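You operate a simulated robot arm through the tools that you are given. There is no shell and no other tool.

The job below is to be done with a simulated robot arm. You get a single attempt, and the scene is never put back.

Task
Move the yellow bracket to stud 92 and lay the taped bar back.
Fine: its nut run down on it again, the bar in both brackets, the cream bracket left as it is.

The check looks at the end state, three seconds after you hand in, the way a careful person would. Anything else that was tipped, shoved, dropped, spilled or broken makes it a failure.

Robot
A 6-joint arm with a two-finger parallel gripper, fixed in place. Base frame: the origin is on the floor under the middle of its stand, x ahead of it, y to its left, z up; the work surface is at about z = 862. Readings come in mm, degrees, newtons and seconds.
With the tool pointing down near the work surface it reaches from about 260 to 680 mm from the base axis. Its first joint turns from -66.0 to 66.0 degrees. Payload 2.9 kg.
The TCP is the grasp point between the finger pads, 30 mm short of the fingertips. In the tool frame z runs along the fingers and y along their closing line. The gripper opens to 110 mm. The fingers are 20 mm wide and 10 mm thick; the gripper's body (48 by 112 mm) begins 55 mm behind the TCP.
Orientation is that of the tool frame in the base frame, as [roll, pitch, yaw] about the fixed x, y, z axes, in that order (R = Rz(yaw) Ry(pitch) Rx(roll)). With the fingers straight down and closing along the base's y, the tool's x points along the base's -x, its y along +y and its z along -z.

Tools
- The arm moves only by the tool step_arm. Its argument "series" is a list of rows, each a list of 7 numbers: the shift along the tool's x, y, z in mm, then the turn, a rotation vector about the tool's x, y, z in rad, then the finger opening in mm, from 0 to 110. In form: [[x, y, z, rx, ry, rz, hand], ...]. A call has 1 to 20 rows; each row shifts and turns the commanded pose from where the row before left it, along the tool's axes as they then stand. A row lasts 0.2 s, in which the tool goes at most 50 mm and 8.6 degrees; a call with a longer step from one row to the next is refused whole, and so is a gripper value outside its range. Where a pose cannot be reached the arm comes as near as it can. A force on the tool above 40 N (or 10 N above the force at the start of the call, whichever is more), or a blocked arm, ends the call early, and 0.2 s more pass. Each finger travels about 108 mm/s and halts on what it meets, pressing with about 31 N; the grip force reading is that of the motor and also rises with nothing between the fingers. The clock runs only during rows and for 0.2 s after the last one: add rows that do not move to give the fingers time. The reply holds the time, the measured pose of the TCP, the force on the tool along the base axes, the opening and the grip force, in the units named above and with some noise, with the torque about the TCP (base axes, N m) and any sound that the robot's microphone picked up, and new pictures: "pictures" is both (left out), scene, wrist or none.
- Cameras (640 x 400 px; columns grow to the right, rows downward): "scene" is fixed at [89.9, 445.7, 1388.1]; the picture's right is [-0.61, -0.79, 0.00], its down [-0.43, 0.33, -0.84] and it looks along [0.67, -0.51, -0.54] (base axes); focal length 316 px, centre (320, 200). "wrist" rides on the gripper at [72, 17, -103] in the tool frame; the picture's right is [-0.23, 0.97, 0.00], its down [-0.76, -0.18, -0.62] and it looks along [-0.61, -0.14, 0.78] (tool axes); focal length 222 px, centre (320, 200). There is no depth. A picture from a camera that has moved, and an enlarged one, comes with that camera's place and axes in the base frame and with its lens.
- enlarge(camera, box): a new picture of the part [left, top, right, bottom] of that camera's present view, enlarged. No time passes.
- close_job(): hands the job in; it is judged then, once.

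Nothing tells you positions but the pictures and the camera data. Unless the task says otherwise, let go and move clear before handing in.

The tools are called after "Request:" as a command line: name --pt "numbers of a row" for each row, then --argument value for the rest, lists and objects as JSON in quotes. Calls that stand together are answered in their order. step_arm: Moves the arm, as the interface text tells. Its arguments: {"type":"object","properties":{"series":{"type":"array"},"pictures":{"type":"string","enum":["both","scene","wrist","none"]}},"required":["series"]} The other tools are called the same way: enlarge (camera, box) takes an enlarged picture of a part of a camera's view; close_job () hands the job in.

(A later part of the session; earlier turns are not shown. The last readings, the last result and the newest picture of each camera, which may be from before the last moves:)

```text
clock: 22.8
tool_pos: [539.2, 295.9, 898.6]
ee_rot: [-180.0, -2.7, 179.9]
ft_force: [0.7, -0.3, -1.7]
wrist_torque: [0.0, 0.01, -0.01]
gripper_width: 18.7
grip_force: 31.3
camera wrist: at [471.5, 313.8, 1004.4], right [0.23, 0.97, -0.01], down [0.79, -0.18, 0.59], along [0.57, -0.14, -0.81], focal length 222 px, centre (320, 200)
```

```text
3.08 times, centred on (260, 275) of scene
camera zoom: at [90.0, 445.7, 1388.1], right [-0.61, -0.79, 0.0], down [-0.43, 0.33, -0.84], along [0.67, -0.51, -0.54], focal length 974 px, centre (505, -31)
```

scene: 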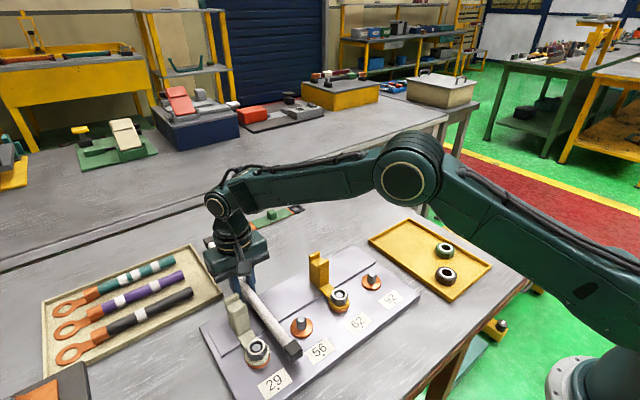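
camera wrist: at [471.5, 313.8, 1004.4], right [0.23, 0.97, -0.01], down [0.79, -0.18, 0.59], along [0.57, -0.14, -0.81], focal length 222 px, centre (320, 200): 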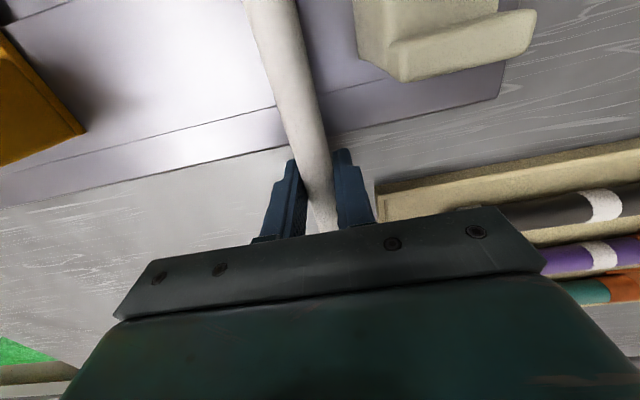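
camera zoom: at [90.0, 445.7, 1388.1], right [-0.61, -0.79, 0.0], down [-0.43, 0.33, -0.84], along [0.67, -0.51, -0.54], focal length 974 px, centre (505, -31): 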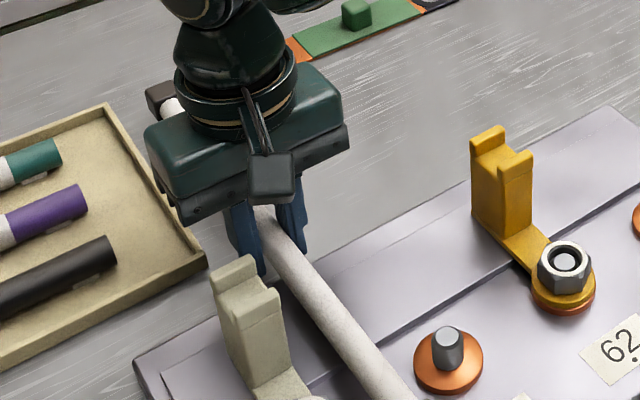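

There's no contact yet and the tips are about 6 mm above the table. I'll keep lowering in 1 mm steps.

Request:
step_arm --pt "0 0 1 0 0 0 5" --pt "0 0 1 0 0 0 5" --pt "0 0 0 0 0 0 5" --pictures "none"

Request:
step_arm --pt "0 0 1 0 0 0 5" --pt "0 0 0.7 0 0 0 5" --pt "0 0 0 0 0 0 5" --pictures "both"

Request:
enlarge --camera "wrist" --box '[200, 0, 440, 230]'

```text
clock: 23.6
tool_pos: [539.3, 296.2, 896.0]
ee_rot: [180.0, -2.8, -180.0]
ft_force: [0.7, 0.6, -2.2]
wrist_torque: [0.01, -0.02, -0.02]
gripper_width: 18.4
grip_force: 30.6
```

```text
clock: 24.4
tool_pos: [540.0, 297.1, 893.2]
ee_rot: [180.0, -2.7, -180.0]
ft_force: [0.7, -0.6, 1.6]
wrist_torque: [-0.01, 0.14, -0.01]
gripper_width: 18.6
grip_force: 31.1
camera wrist: at [471.4, 314.3, 1000.1], right [0.23, 0.97, -0.01], down [0.79, -0.18, 0.59], along [0.57, -0.14, -0.81], focal length 222 px, centre (320, 200)
```

scene: 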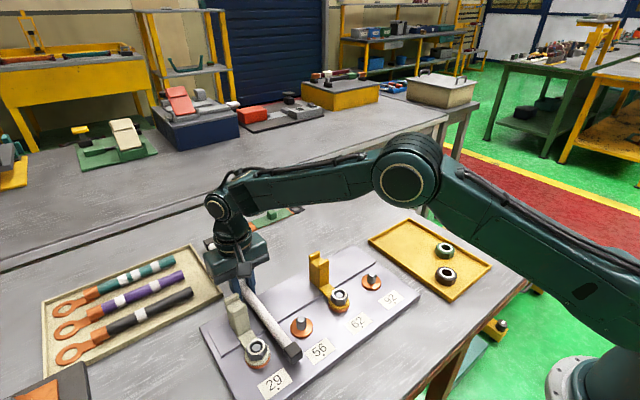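
wrist: 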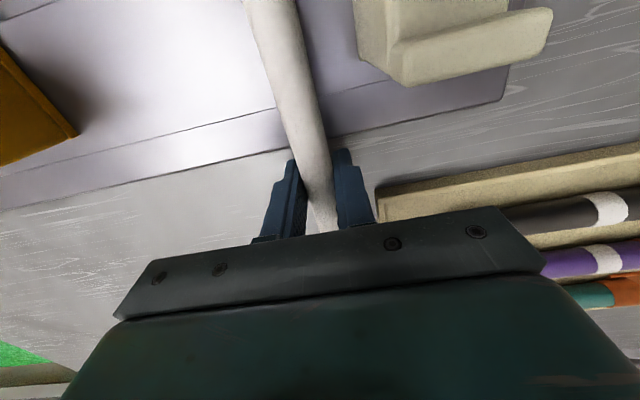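

```text
1.74 times, centred on (320, 115) of wrist
camera zoom: at [471.4, 314.3, 1000.1], right [0.23, 0.97, -0.01], down [0.79, -0.18, 0.59], along [0.57, -0.14, -0.81], focal length 386 px, centre (320, 348)
```

zoom: 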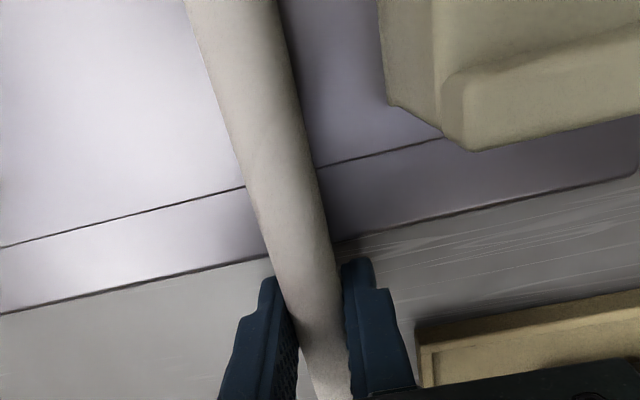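

The bar has touched the strip's far edge (force rose about 4 N with a matching torque). I'll open the fingers slowly to let it settle.

Request:
step_arm --pt "0 0 0 0 0 0 19" --pt "0 0 0 0 0 0 20" --pt "0 0 0 0 0 0 24" --pt "0 0 0 0 0 0 32" --pt "0 0 0 0 0 0 36" --pt "0 0 0 0 0 0 36" --pictures "both"

Request:
enlarge --camera "wrist" --box '[200, 0, 440, 230]'

Request:
enlarge --camera "scene" --box '[170, 210, 350, 370]'

```text
clock: 25.8
tool_pos: [539.9, 297.0, 893.9]
ee_rot: [180.0, -2.8, -180.0]
ft_force: [-0.6, 0.1, -1.1]
wrist_torque: [0.0, 0.0, 0.02]
gripper_width: 36.1
grip_force: 0.1
camera wrist: at [471.2, 314.3, 999.8], right [0.23, 0.97, -0.01], down [0.79, -0.18, 0.59], along [0.57, -0.14, -0.81], focal length 222 px, centre (320, 200)
```

scene: 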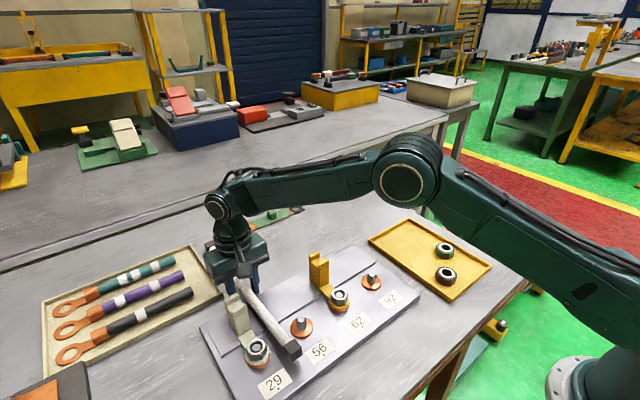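
wrist: 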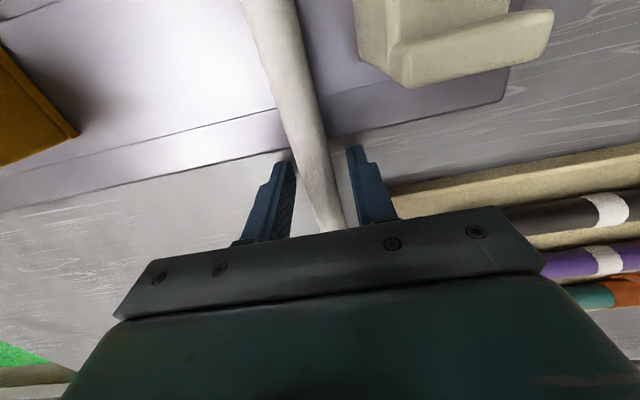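

```text
1.74 times, centred on (320, 115) of wrist
camera zoom: at [471.2, 314.3, 999.8], right [0.23, 0.97, -0.01], down [0.79, -0.18, 0.59], along [0.57, -0.14, -0.81], focal length 386 px, centre (320, 348)
```

zoom: 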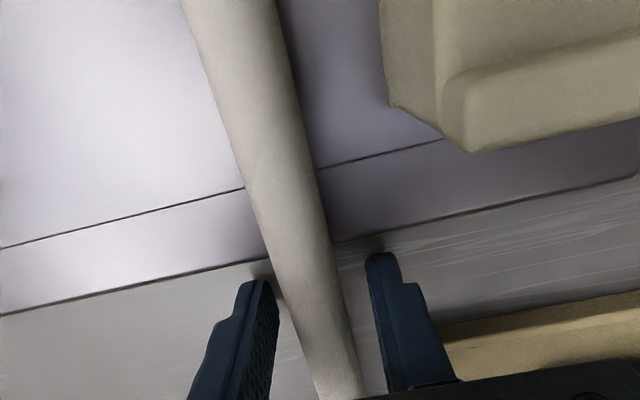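

```text
2.50 times, centred on (260, 290) of scene
camera zoom: at [89.9, 445.7, 1388.1], right [-0.61, -0.79, 0.0], down [-0.43, 0.33, -0.84], along [0.67, -0.51, -0.54], focal length 791 px, centre (470, -25)
```

zoom: 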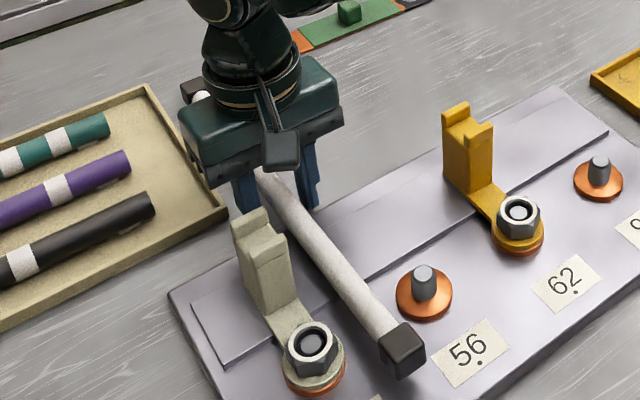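

The bar has settled on the strip edge and its far cap, and the fingers are free of it. I'll rise, level the hand and move above the nut on stud 62.

Request:
step_arm --pt "0 0 -10 0 0 0 36" --pt "0 0 -25 0 0 0 36" --pt "0 0 -35 0 0 0 36" --pt "0 0 -40 0 0 0 36" --pt "0 0 -30 0 -0.024 0 50" --pt "0 0 0 0 -0.024 0 60" --pt "29 -27 0 0 0 0 60" --pt "29 -27 0 0 0 0 60" --pt "29 -27 0 0 0 0 60" --pt "29 -27 0 0 0 0 60" --pt "29 -27 0 0 0 0 60" --pt "0 0 0 0 0 0 60" --pt "0 0 0 0 0 0 60" --pictures "both"

Request:
enlarge --camera "scene" --box '[170, 190, 350, 370]'

Request:
enlarge --camera "wrist" --box '[240, 0, 400, 120]'

```text
clock: 28.6
tool_pos: [401.4, 160.0, 1032.0]
ee_rot: [179.8, 0.0, -179.9]
ft_force: [-0.2, -0.2, 0.0]
wrist_torque: [-0.02, 0.0, -0.02]
gripper_width: 60.0
grip_force: 0.0
camera wrist: at [327.4, 178.6, 1134.7], right [0.23, 0.97, 0.0], down [0.76, -0.18, 0.62], along [0.61, -0.14, -0.78], focal length 222 px, centre (320, 200)
```

scene: 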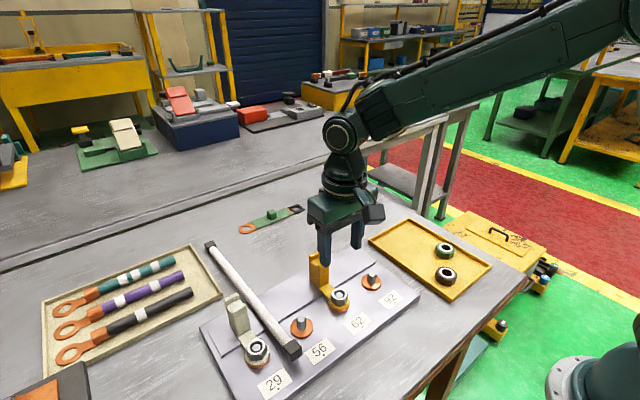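
wrist: 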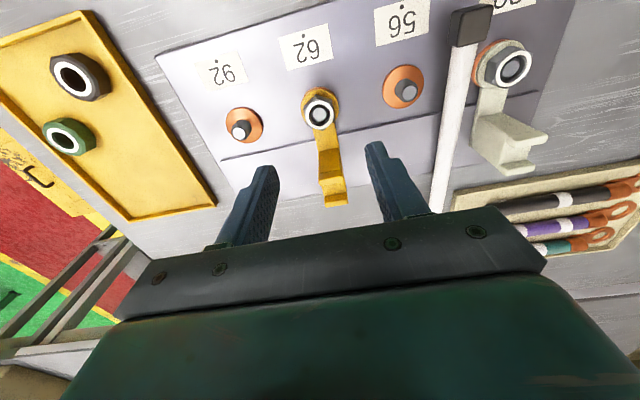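

```text
2.22 times, centred on (260, 280) of scene
camera zoom: at [89.9, 445.6, 1388.1], right [-0.61, -0.79, 0.0], down [-0.43, 0.33, -0.84], along [0.67, -0.51, -0.54], focal length 703 px, centre (453, 22)
```

zoom: 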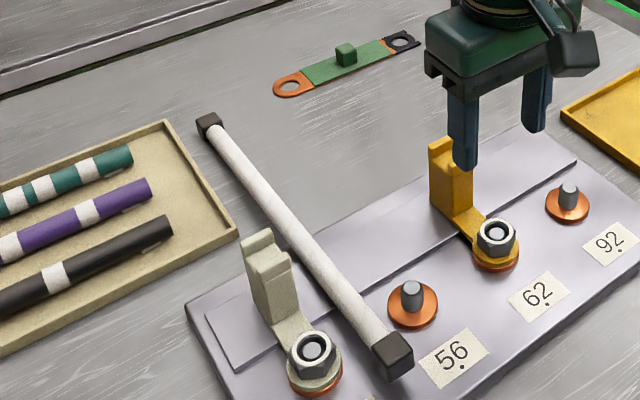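

```text
3.33 times, centred on (320, 60) of wrist
camera zoom: at [327.4, 178.6, 1134.7], right [0.23, 0.97, 0.0], down [0.76, -0.18, 0.62], along [0.61, -0.14, -0.78], focal length 740 px, centre (320, 667)
```

zoom: 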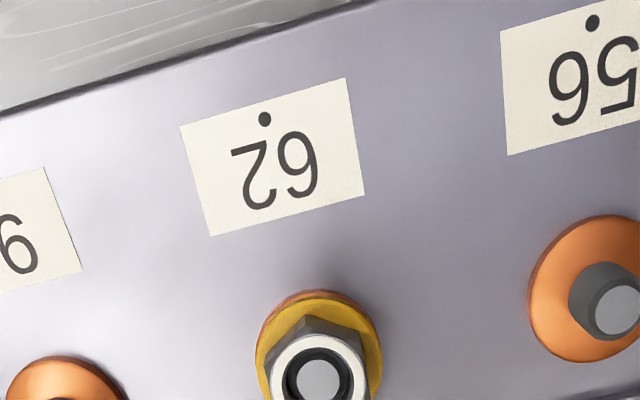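

The bar lies stably out of the way. Now I'll measure the nut's position and hex orientation.

Request:
enlarge --camera "wrist" --box '[280, 70, 360, 150]'

Request:
enlarge --camera "wrist" --box '[210, 60, 450, 210]'

Request:
enlarge --camera "scene" --box '[300, 260, 380, 320]'

```text
5.00 times, centred on (320, 110) of wrist
camera zoom: at [327.4, 178.6, 1134.7], right [0.23, 0.97, 0.0], down [0.76, -0.18, 0.62], along [0.61, -0.14, -0.78], focal length 1111 px, centre (320, 650)
```

zoom: 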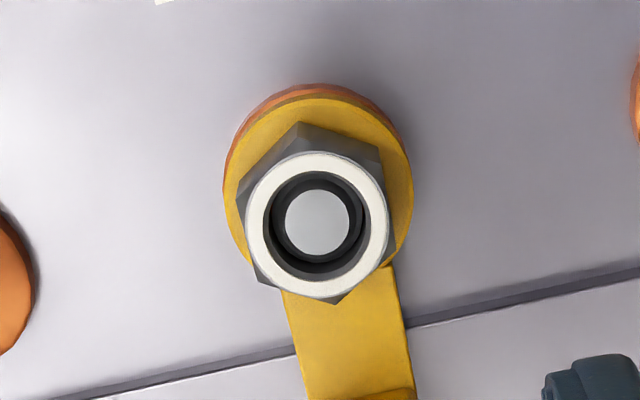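

```text
2.67 times, centred on (330, 135) of wrist
camera zoom: at [327.4, 178.6, 1134.7], right [0.23, 0.97, 0.0], down [0.76, -0.18, 0.62], along [0.61, -0.14, -0.78], focal length 592 px, centre (293, 373)
```

zoom: 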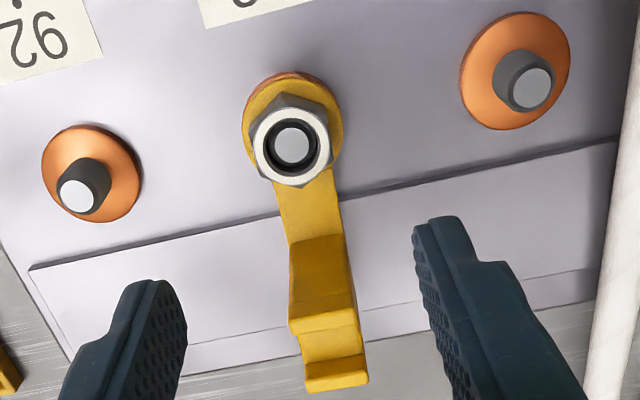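

```text
6.67 times, centred on (340, 290) of scene
camera zoom: at [89.9, 445.6, 1388.1], right [-0.61, -0.79, 0.0], down [-0.43, 0.33, -0.84], along [0.67, -0.51, -0.54], focal length 2110 px, centre (187, -400)
```

zoom: 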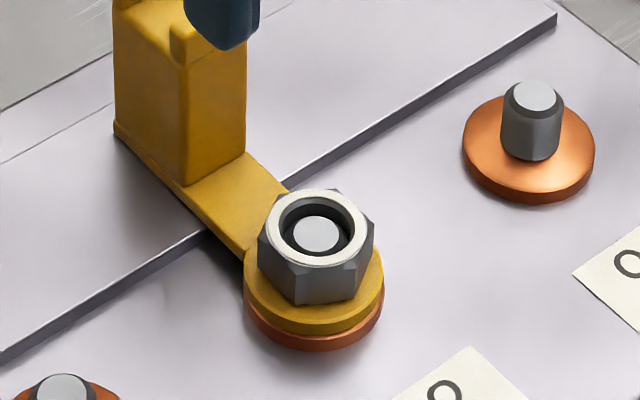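

The nut's flats face ±y, which matches the current finger closing direction, and it is about 1 mm off the hand's centre in x. I'll correct that and descend above the nut.

Request:
step_arm --pt "-1 0 25 0 0 0 50" --pt "0 0 30 0 0 0 46" --pt "0 0 25 0 0 0 46" --pt "0 0 15 0 0 0 46" --pt "0 0 0 0 0 0 46" --pt "0 0 0 0 0 0 46" --pictures "both"

Request:
enlarge --camera "scene" --box '[290, 210, 400, 320]'

Request:
enlarge --camera "wrist" --box '[220, 60, 420, 220]'

```text
clock: 30.0
tool_pos: [401.6, 159.7, 938.3]
ee_rot: [-180.0, 0.0, -180.0]
ft_force: [0.6, 0.0, -1.5]
wrist_torque: [-0.03, -0.02, 0.02]
gripper_width: 46.2
grip_force: 0.0
camera wrist: at [328.1, 178.1, 1040.8], right [0.23, 0.97, 0.0], down [0.76, -0.18, 0.62], along [0.61, -0.14, -0.78], focal length 222 px, centre (320, 200)
```

scene: 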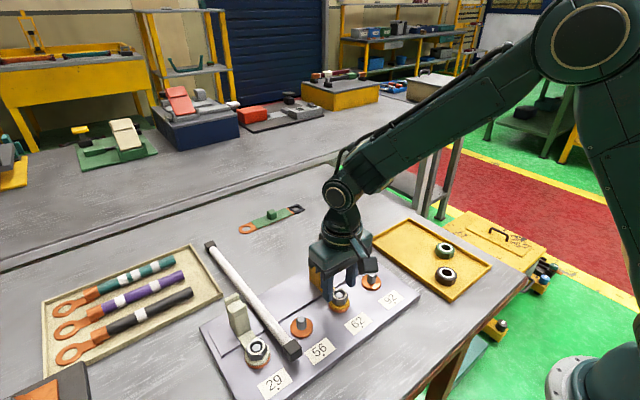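
wrist: 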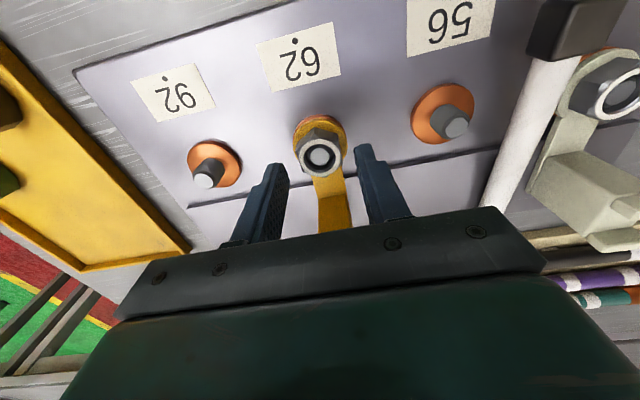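

```text
3.64 times, centred on (345, 265) of scene
camera zoom: at [89.9, 445.7, 1388.1], right [-0.61, -0.79, 0.0], down [-0.43, 0.33, -0.84], along [0.67, -0.51, -0.54], focal length 1151 px, centre (229, -36)
```

zoom: 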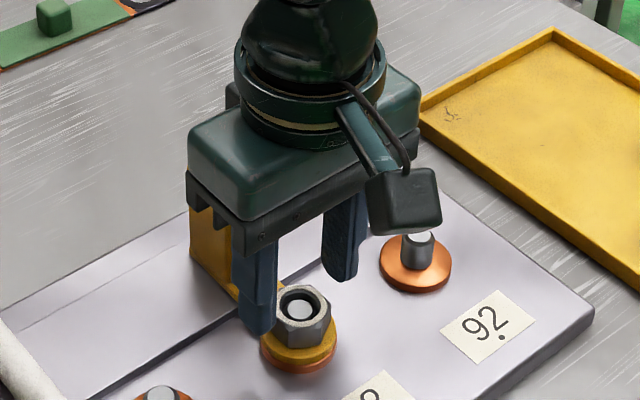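

```text
2.50 times, centred on (320, 140) of wrist
camera zoom: at [328.1, 178.1, 1040.8], right [0.23, 0.97, 0.0], down [0.76, -0.18, 0.62], along [0.61, -0.14, -0.78], focal length 555 px, centre (320, 350)
```

zoom: 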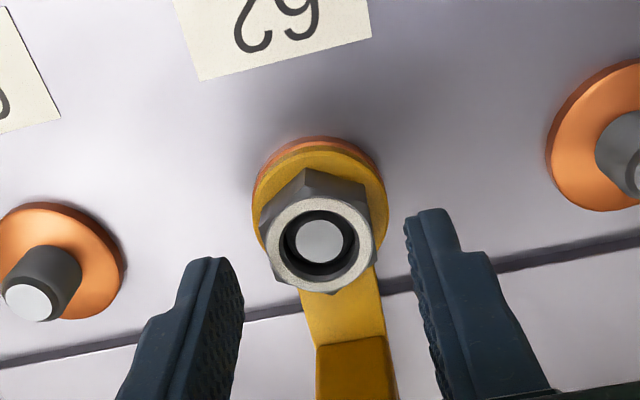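

The nut is centred within half a millimetre. I'll descend another 21 mm so the tips sit just above the bracket plate, then close on the nut.

Request:
step_arm --pt "0 0 8 0 0 0 46" --pt "0 0 7 0 0 0 46" --pt "0 0 4 0 0 0 46" --pt "0 0 2 0 0 0 46" --pt "0 0 0 0 0 0 46" --pictures "both"

Request:
enlarge --camera "scene" --box '[290, 220, 400, 320]'

Request:
enlarge --camera "wrist" --box '[220, 60, 420, 220]'

```text
clock: 31.2
tool_pos: [403.2, 159.6, 919.4]
ee_rot: [180.0, 0.0, 179.9]
ft_force: [0.4, 0.3, -0.3]
wrist_torque: [0.02, -0.03, 0.0]
gripper_width: 45.8
grip_force: 0.0
camera wrist: at [329.2, 179.0, 1020.5], right [0.23, 0.97, 0.0], down [0.76, -0.18, 0.62], along [0.61, -0.14, -0.78], focal length 222 px, centre (320, 200)
```

scene: 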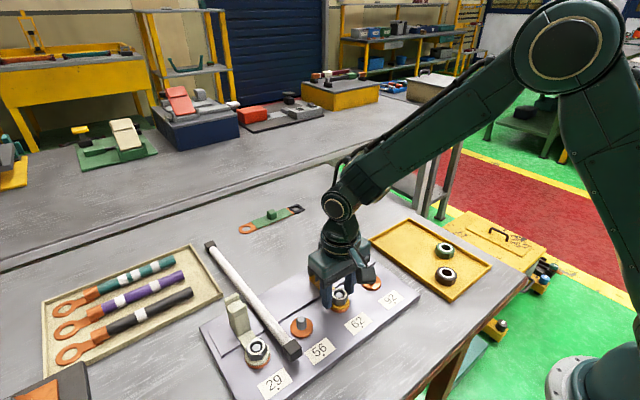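
wrist: 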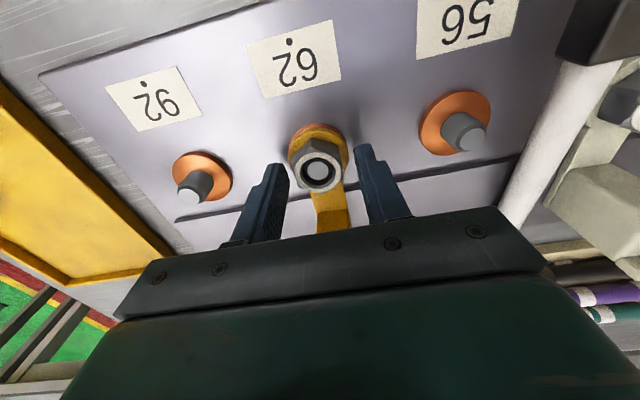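

```text
4.00 times, centred on (345, 270) of scene
camera zoom: at [89.9, 445.7, 1388.1], right [-0.61, -0.79, 0.0], down [-0.43, 0.33, -0.84], along [0.67, -0.51, -0.54], focal length 1266 px, centre (220, -80)
```

zoom: 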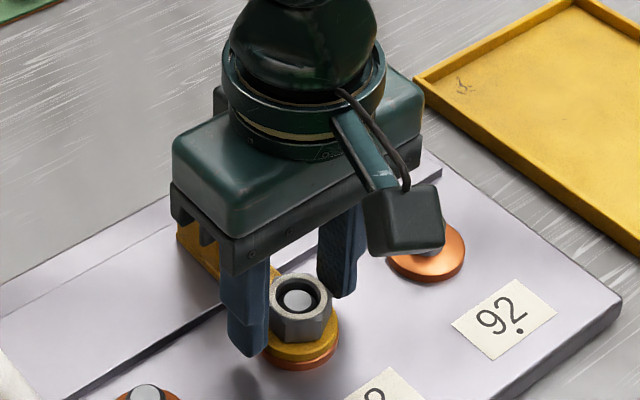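

```text
2.50 times, centred on (320, 140) of wrist
camera zoom: at [329.2, 179.0, 1020.5], right [0.23, 0.97, 0.0], down [0.76, -0.18, 0.62], along [0.61, -0.14, -0.78], focal length 555 px, centre (320, 350)
```

zoom: 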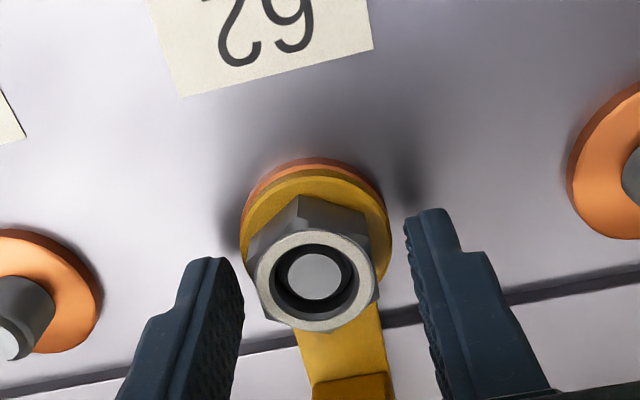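

The fingers straddle the nut with tips just above the plate. I'll close on it.

Request:
step_arm --pt "0 0 0 0 0 0 36" --pt "0 0 0 0 0 0 30" --pt "0 0 0 0 0 0 20" --pt "0 0 0 0 0 0 20" --pt "0 0 0 0 0 0 20" --pictures "both"

Request:
enlarge --camera "wrist" --box '[220, 60, 420, 220]'

Request:
enlarge --camera "scene" --box '[290, 220, 400, 320]'

```text
clock: 32.4
tool_pos: [402.8, 159.4, 917.5]
ee_rot: [-179.9, 0.0, -180.0]
ft_force: [0.7, -9.5, 0.6]
wrist_torque: [-0.2, 0.02, 0.0]
gripper_width: 29.2
grip_force: 30.8
camera wrist: at [329.3, 178.5, 1020.6], right [0.23, 0.97, 0.0], down [0.76, -0.18, 0.62], along [0.61, -0.14, -0.78], focal length 222 px, centre (320, 200)
```

scene: 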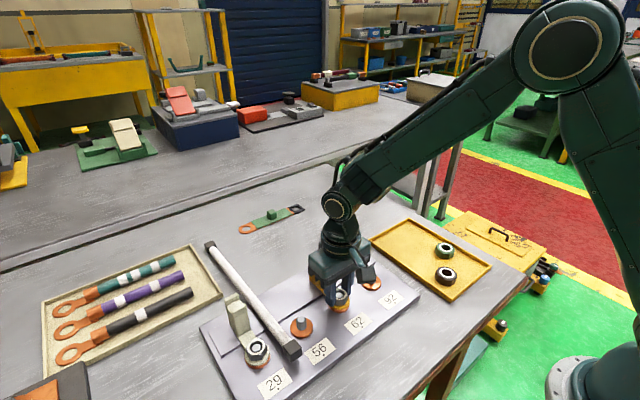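
wrist: 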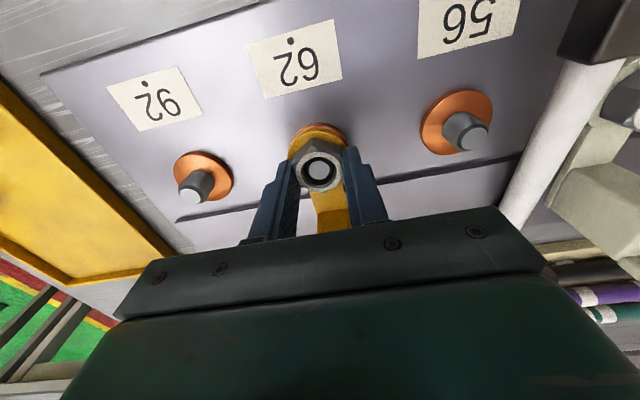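

```text
2.50 times, centred on (320, 140) of wrist
camera zoom: at [329.3, 178.5, 1020.6], right [0.23, 0.97, 0.0], down [0.76, -0.18, 0.62], along [0.61, -0.14, -0.78], focal length 555 px, centre (320, 350)
```

zoom: 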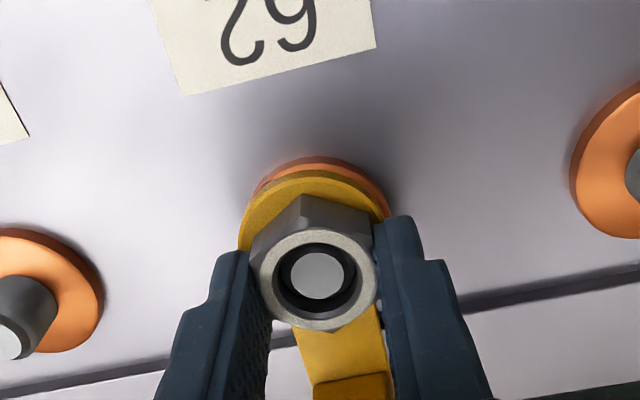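

```text
4.00 times, centred on (345, 270) of scene
camera zoom: at [89.9, 445.4, 1388.2], right [-0.61, -0.79, 0.0], down [-0.43, 0.33, -0.84], along [0.67, -0.51, -0.54], focal length 1266 px, centre (220, -80)
```

zoom: 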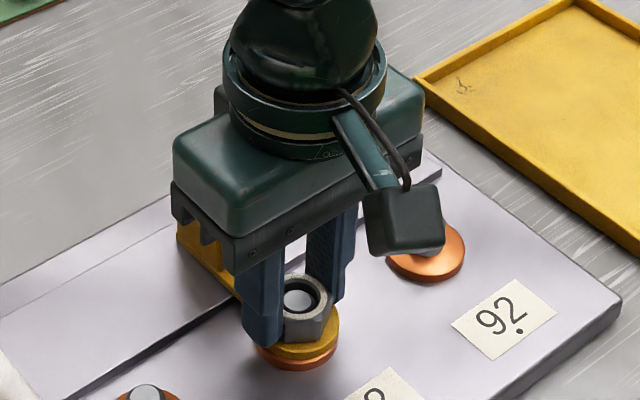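

The nut is held at 29 mm across flats. I'll relieve the small y side load, then try a small counterclockwise turn to feel how it responds.

Request:
step_arm --pt "0 -0.8 0 0 0 0 20" --pt "0 0 0 0 0 -0.1 20" --pt "0 0 0 0 0 -0.1 20" --pt "0 0 0 0 0 0 20" --pictures "wrist"

Request:
enlarge --camera "wrist" --box '[220, 60, 420, 220]'

```text
clock: 33.4
tool_pos: [402.9, 160.1, 918.4]
ee_rot: [179.9, 0.1, -168.3]
ft_force: [5.9, 3.4, 0.9]
wrist_torque: [0.01, 0.37, 0.08]
gripper_width: 29.1
grip_force: 30.6
camera wrist: at [327.0, 163.5, 1020.6], right [0.03, 1.0, 0.0], down [0.78, -0.02, 0.62], along [0.62, -0.01, -0.78], focal length 222 px, centre (320, 200)
```

wrist: 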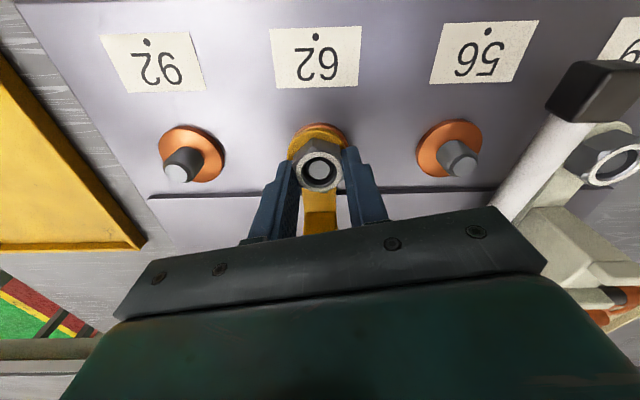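

```text
2.50 times, centred on (320, 140) of wrist
camera zoom: at [327.0, 163.5, 1020.6], right [0.03, 1.0, 0.0], down [0.78, -0.02, 0.62], along [0.62, -0.01, -0.78], focal length 555 px, centre (320, 350)
```

zoom: 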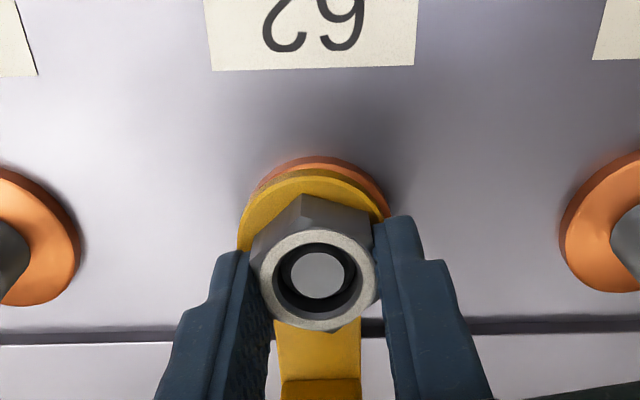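

The nut turns with the hand and the bracket stays still. I'll keep turning counterclockwise and watch the vertical force for the thread pitch.

Request:
step_arm --pt "0 0 0 0 0 -0.14 20" --pt "0 0 0 0 0 -0.14 20" --pt "0 0 0 0 0 -0.14 20" --pt "0 0 0 0 0 0 20" --pictures "none"

Request:
step_arm --pt "0 0 0 0 0 -0.14 20" --pt "0 0 0 0 0 -0.14 20" --pt "0 0 0 0 0 -0.14 20" --pt "0 0 0 0 0 0 20" --pictures "both"

Request:
enlarge --camera "wrist" --box '[220, 60, 420, 220]'

Request:
enlarge --camera "scene" --box '[290, 220, 400, 320]'

```text
clock: 34.4
tool_pos: [402.8, 161.7, 917.9]
ee_rot: [179.9, 0.2, -144.1]
ft_force: [0.5, 20.2, 9.2]
wrist_torque: [0.3, 0.17, -0.05]
gripper_width: 29.1
grip_force: 31.0
```

```text
clock: 35.4
tool_pos: [400.8, 162.6, 917.8]
ee_rot: [179.8, 0.2, -120.0]
ft_force: [-7.2, 23.2, 16.9]
wrist_torque: [0.56, 0.13, -0.05]
gripper_width: 29.3
grip_force: 31.0
camera wrist: at [349.7, 108.2, 1020.9], right [-0.73, 0.68, 0.0], down [0.54, 0.57, 0.62], along [0.42, 0.46, -0.78], focal length 222 px, centre (320, 200)
```

scene: 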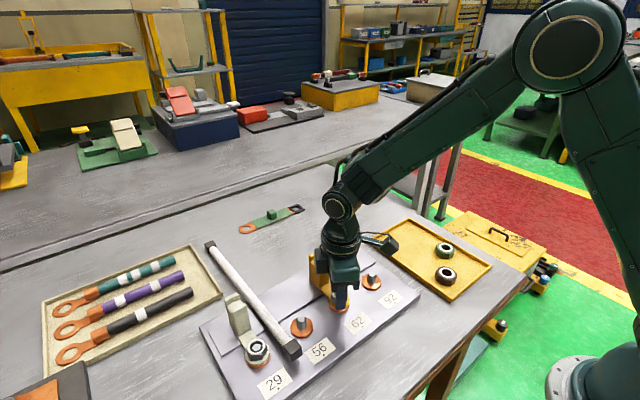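
wrist: 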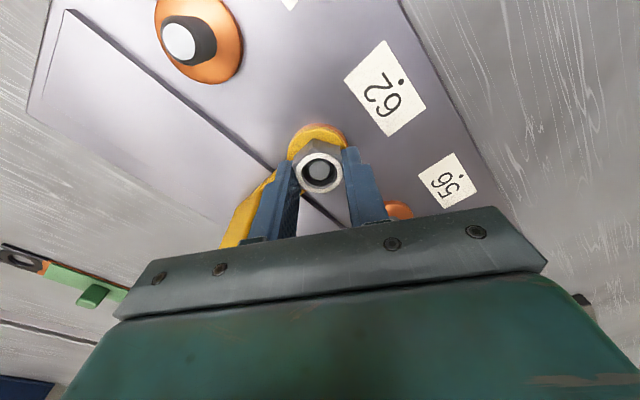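

```text
2.50 times, centred on (320, 140) of wrist
camera zoom: at [349.7, 108.2, 1020.9], right [-0.73, 0.68, 0.0], down [0.54, 0.57, 0.62], along [0.42, 0.46, -0.78], focal length 555 px, centre (320, 350)
```

zoom: 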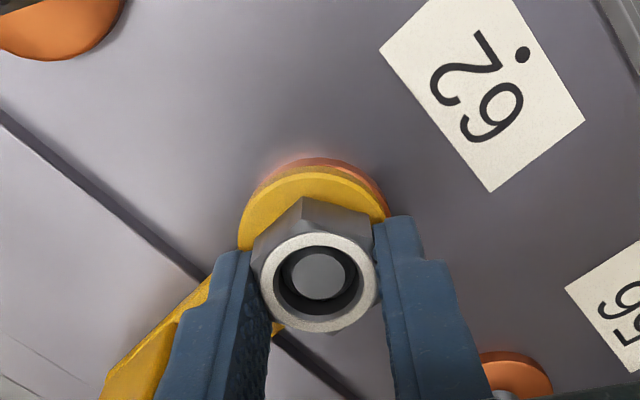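

```text
4.00 times, centred on (345, 270) of scene
camera zoom: at [89.5, 446.1, 1388.0], right [-0.61, -0.79, 0.0], down [-0.43, 0.33, -0.84], along [0.67, -0.51, -0.54], focal length 1266 px, centre (220, -80)
```

zoom: 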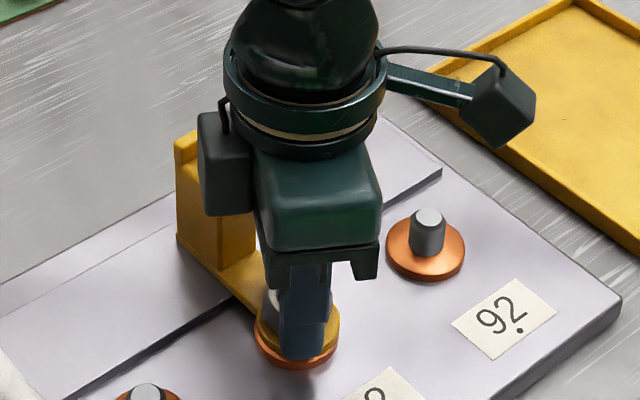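

The nut is climbing (+17 N vertical) and there's some sideways load from a slightly off-centre grip. I'll shift to relieve both and learn the stiffness.

Request:
step_arm --pt "-0.6 0.7 -0.4 0 0 0 20" --pt "0 0 0 0 0 0 20" --pictures "none"

```text
clock: 36.0
tool_pos: [400.2, 162.7, 919.1]
ee_rot: [179.9, 0.1, -120.2]
ft_force: [-8.4, 16.7, 12.1]
wrist_torque: [0.62, 0.01, -0.02]
gripper_width: 28.9
grip_force: 31.2
```

The stiffness looks like about 8–12 N/mm, so the nut climbs about 1.5 mm per 60°. I'll relieve the remaining load.

Request:
step_arm --pt "-0.9 1.3 -0.9 0 0 0 20" --pt "0 0 0 0 0 0 20" --pictures "none"

```text
clock: 36.6
tool_pos: [400.9, 162.0, 918.2]
ee_rot: [-179.9, -0.1, -120.4]
ft_force: [-1.4, 6.8, -4.3]
wrist_torque: [0.94, -0.38, -0.05]
gripper_width: 29.5
grip_force: 31.5
```

A sideways load builds up as I turn, so the nut must sit about 2–3 mm off-centre along the tool's x. I'll open, shift by that amount and regrip at this angle.

Request:
step_arm --pt "0 0 0 0 0 0 34" --pt "0 0 0 0 0 0 36" --pt "2.7 0 1.0 0 0 0 36" --pt "0 0 0 0 0 0 36" --pictures "wrist"

Request:
enlarge --camera "wrist" --box '[220, 60, 420, 220]'

```text
clock: 37.6
tool_pos: [400.0, 160.1, 920.1]
ee_rot: [180.0, -0.1, -120.4]
ft_force: [0.2, 0.0, 0.0]
wrist_torque: [0.01, 0.02, 0.01]
gripper_width: 35.9
grip_force: 0.1
camera wrist: at [347.9, 107.3, 1021.4], right [-0.73, 0.69, 0.0], down [0.54, 0.57, 0.62], along [0.43, 0.45, -0.78], focal length 222 px, centre (320, 200)
```

wrist: 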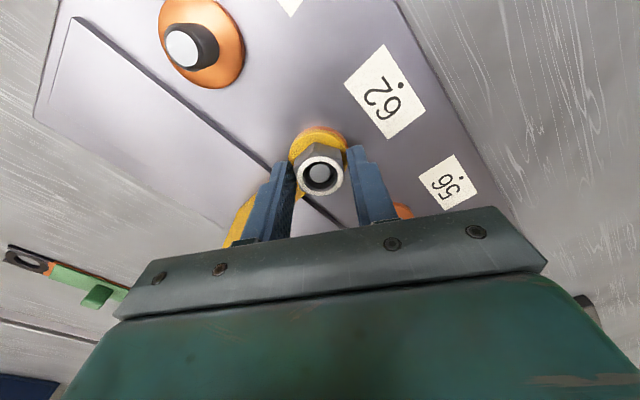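

```text
2.50 times, centred on (320, 140) of wrist
camera zoom: at [347.9, 107.3, 1021.4], right [-0.73, 0.69, 0.0], down [0.54, 0.57, 0.62], along [0.43, 0.45, -0.78], focal length 555 px, centre (320, 350)
```

zoom: 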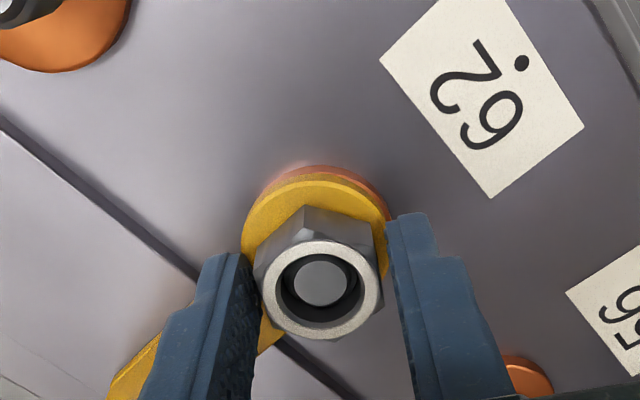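

The nut looks centred now. I'll regrip and read the force.

Request:
step_arm --pt "0 0 0 0 0 0 30" --pt "0 0 0 0 0 0 20" --pt "0 0 0 0 0 0 20" --pt "0 0 0 0 0 0 20" --pictures "none"

```text
clock: 38.6
tool_pos: [399.5, 160.5, 918.2]
ee_rot: [180.0, 0.0, -120.3]
ft_force: [-0.7, -0.8, -0.2]
wrist_torque: [-0.03, 0.01, 0.01]
gripper_width: 29.4
grip_force: 31.2
```

The grip is force-free now. I'll continue turning with a matched lift of about 0.22 mm per row.

Request:
step_arm --pt "0 0 -0.22 0 0 -0.14 20" --pt "0 0 -0.22 0 0 -0.14 20" --pt "0 0 -0.22 0 0 -0.14 20" --pt "0 0 -0.22 0 0 -0.14 20" --pt "0 0 0 0 0 0 20" --pictures "none"

```text
clock: 39.8
tool_pos: [400.7, 160.9, 919.7]
ee_rot: [180.0, 0.0, -88.3]
ft_force: [-0.8, 0.0, 6.2]
wrist_torque: [-0.08, 0.02, -0.01]
gripper_width: 29.4
grip_force: 30.8
```

Side load is gone and vertical load is +6 N, so the climb is faster than I assumed. I'll continue with more lift per row.

Request:
step_arm --pt "0 0 -0.35 0 0 -0.14 20" --pt "0 0 -0.35 0 0 -0.14 20" --pt "0 0 -0.35 0 0 -0.14 20" --pt "0 0 -0.35 0 0 -0.14 20" --pt "0 0 0 0 0 0 20" --pictures "none"

```text
clock: 41.0
tool_pos: [400.6, 160.1, 921.5]
ee_rot: [180.0, 0.0, -56.0]
ft_force: [-0.8, 3.5, -1.1]
wrist_torque: [0.12, -0.06, 0.02]
gripper_width: 29.2
grip_force: 30.9
```

I estimate the climb at about 0.28 mm per row. I'll continue with that, keeping watch on the force and joint range.

Request:
step_arm --pt "0 0 -0.28 0 0 -0.14 20" --pt "0 0 -0.28 0 0 -0.14 20" --pt "0 0 -0.28 0 0 -0.14 20" --pt "0 0 -0.28 0 0 -0.14 20" --pt "0 0 0 0 0 0 20" --pictures "none"

Request:
step_arm --pt "0 0 -0.28 0 0 -0.14 20" --pt "0 0 -0.28 0 0 -0.14 20" --pt "0 0 -0.28 0 0 -0.14 20" --pt "0 0 -0.28 0 0 -0.14 20" --pt "0 0 0 0 0 0 20" --pictures "both"

Request:
enlarge --camera "wrist" --box '[220, 60, 420, 220]'

Request:
enlarge --camera "scene" --box '[290, 220, 400, 320]'

```text
clock: 42.2
tool_pos: [399.6, 159.9, 922.0]
ee_rot: [-180.0, 0.0, -24.0]
ft_force: [1.8, 5.7, -12.2]
wrist_torque: [0.14, -0.12, 0.01]
gripper_width: 29.3
grip_force: 30.7
```

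```text
clock: 43.4
tool_pos: [401.0, 159.7, 922.6]
ee_rot: [179.9, 0.0, 8.1]
ft_force: [0.3, -0.3, -1.3]
wrist_torque: [-0.02, 0.01, -0.01]
gripper_width: 29.2
grip_force: 31.2
camera wrist: at [473.6, 154.5, 1025.8], right [-0.09, -1.0, 0.0], down [-0.78, 0.07, 0.62], along [-0.62, 0.06, -0.78], focal length 222 px, centre (320, 200)
```

scene: 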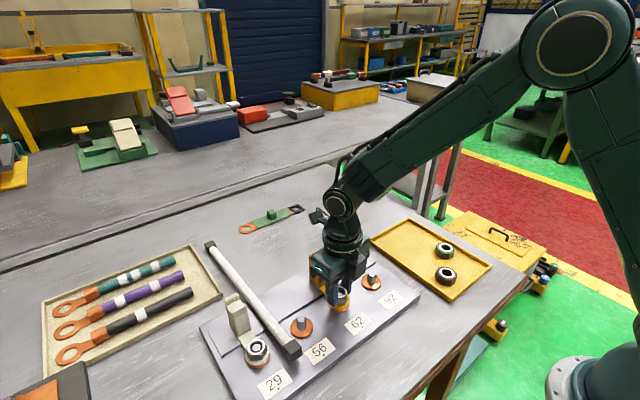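
wrist: 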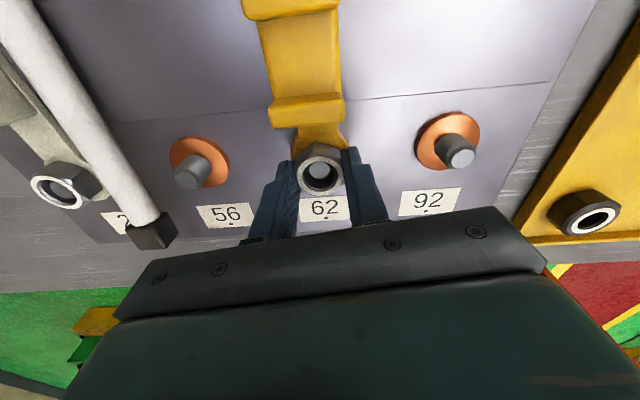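

```text
2.50 times, centred on (320, 140) of wrist
camera zoom: at [473.6, 154.5, 1025.8], right [-0.09, -1.0, 0.0], down [-0.78, 0.07, 0.62], along [-0.62, 0.06, -0.78], focal length 555 px, centre (320, 350)
```

zoom: 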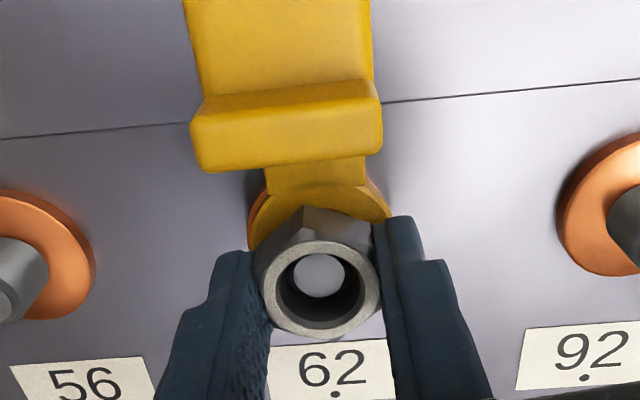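

```text
4.00 times, centred on (345, 270) of scene
camera zoom: at [89.9, 445.7, 1388.1], right [-0.61, -0.79, 0.0], down [-0.43, 0.33, -0.84], along [0.67, -0.51, -0.54], focal length 1266 px, centre (220, -80)
```

zoom: 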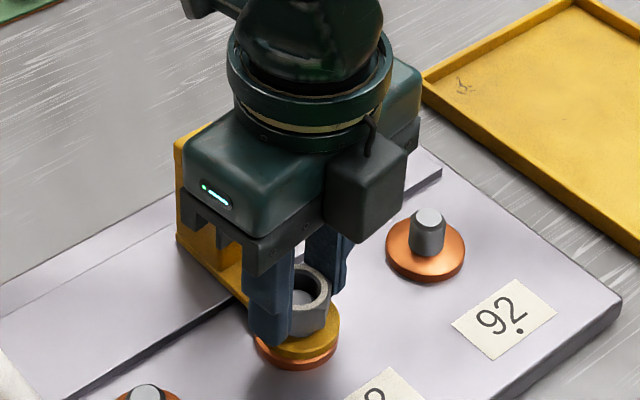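

The hand is now at yaw +8° and the forces are near zero. I'll test with a small pure lift whether the nut is still held by the thread.

Request:
step_arm --pt "0 0 -0.6 0 0 0 20" --pt "0 0 0 0 0 0 20" --pictures "none"

```text
clock: 44.0
tool_pos: [399.2, 160.5, 923.3]
ee_rot: [179.9, 0.0, 8.0]
ft_force: [-0.1, -0.2, -1.6]
wrist_torque: [-0.03, 0.0, -0.01]
gripper_width: 29.4
grip_force: 31.0
```

Request:
step_arm --pt "0 0 -1 0 0 0 20" --pt "0 0 -1 0 0 0 20" --pt "0 0 0 0 0 0 20" --pictures "wrist"

Request:
enlarge --camera "wrist" --box '[220, 60, 420, 220]'

```text
clock: 44.8
tool_pos: [399.5, 159.6, 925.4]
ee_rot: [-180.0, -0.1, 7.9]
ft_force: [-0.2, 0.4, -0.8]
wrist_torque: [-0.03, 0.0, 0.0]
gripper_width: 29.1
grip_force: 31.0
camera wrist: at [473.2, 154.5, 1028.1], right [-0.09, -1.0, 0.0], down [-0.78, 0.07, 0.62], along [-0.62, 0.06, -0.78], focal length 222 px, centre (320, 200)
```

wrist: 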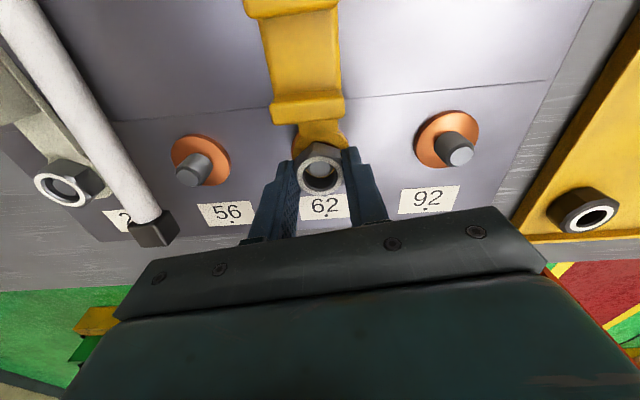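

```text
2.50 times, centred on (320, 140) of wrist
camera zoom: at [473.2, 154.5, 1028.1], right [-0.09, -1.0, 0.0], down [-0.78, 0.07, 0.62], along [-0.62, 0.06, -0.78], focal length 555 px, centre (320, 350)
```

zoom: 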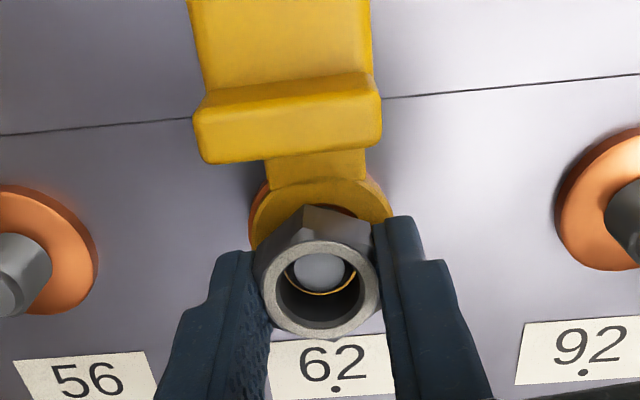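

The nut is free of the thread, since I can see the bracket plate through it. I'll lift it clear and carry it to the empty table area near x≈570, y≈120.

Request:
step_arm --pt "0 0 -10 0 0 0 20" --pt "0 0 -25 0 0 0 20" --pt "0 0 -35 0 0 0 20" --pt "0 0 -35 0 0 0 20" --pt "40.7 15.8 0 0 0 0 20" --pt "40.7 15.8 0 0 0 0 20" --pt "40.7 15.8 0 0 0 0 20" --pt "40.7 15.8 0 0 0 0 20" --pt "0 0 0 0 0 0 20" --pt "0 0 0 0 0 0 20" --pictures "both"

Request:
enlarge --camera "wrist" --box '[220, 60, 420, 220]'

Request:
enlarge --camera "scene" --box '[220, 150, 400, 320]'

```text
clock: 47.0
tool_pos: [571.5, 129.3, 1030.9]
ee_rot: [-179.0, 0.2, 7.6]
ft_force: [-0.4, 0.6, -0.3]
wrist_torque: [0.0, -0.01, 0.0]
gripper_width: 29.2
grip_force: 31.0
out of reach, approached as far as the arm can: row 7, 8
camera wrist: at [646.1, 121.4, 1133.8], right [-0.1, -1.0, -0.02], down [-0.77, 0.07, 0.63], along [-0.62, 0.07, -0.78], focal length 222 px, centre (320, 200)
```

scene: 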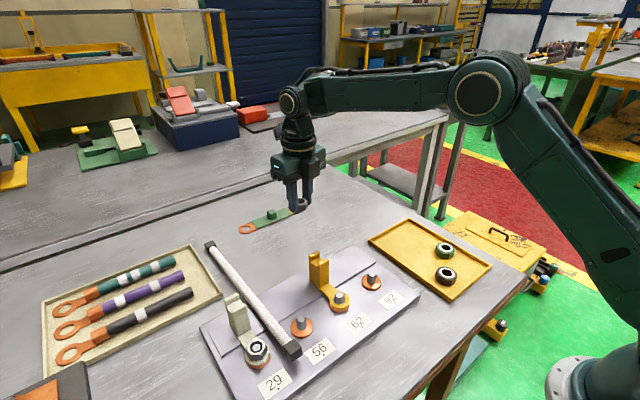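
wrist: 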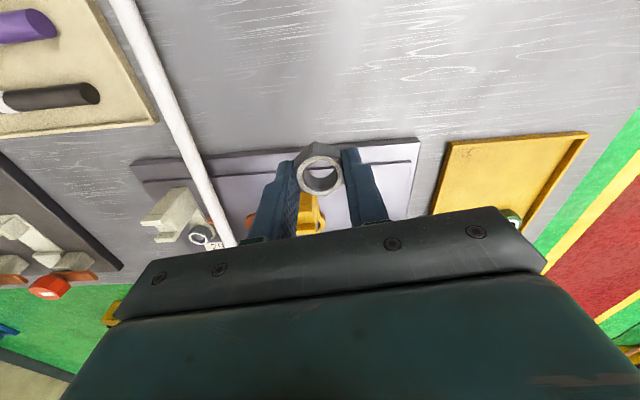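

```text
2.50 times, centred on (320, 140) of wrist
camera zoom: at [646.1, 121.4, 1133.8], right [-0.1, -1.0, -0.02], down [-0.77, 0.07, 0.63], along [-0.62, 0.07, -0.78], focal length 555 px, centre (320, 350)
```

zoom: 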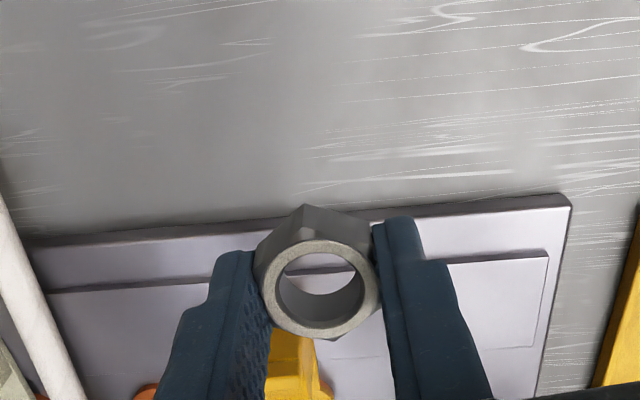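

```text
2.35 times, centred on (310, 235) of scene
camera zoom: at [90.0, 445.6, 1388.1], right [-0.61, -0.79, 0.0], down [-0.43, 0.33, -0.84], along [0.67, -0.51, -0.54], focal length 745 px, centre (344, 118)
```

zoom: 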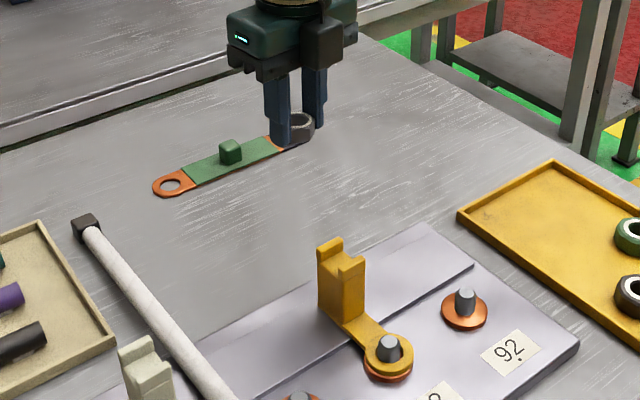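

The wrist joint hit its limit here, so the last two rows were cut short. I'll turn back clockwise about 20° to get inside the range, then check the pose.

Request:
step_arm --pt "0 0 0 0 0 0.12 20" --pt "0 0 0 0 0 0.12 20" --pt "0 0 0 0 0 0.12 20" --pt "0 0 0 0 0 0.06 20" --pt "0 0 0 0 0 0 20" --pt "0 0 0 0 0 0 20" --pictures "none"

```text
clock: 48.4
tool_pos: [570.1, 130.8, 1034.2]
ee_rot: [179.9, 0.0, -16.1]
ft_force: [0.1, -1.1, -0.1]
wrist_torque: [-0.01, -0.02, 0.0]
gripper_width: 29.1
grip_force: 30.7
```

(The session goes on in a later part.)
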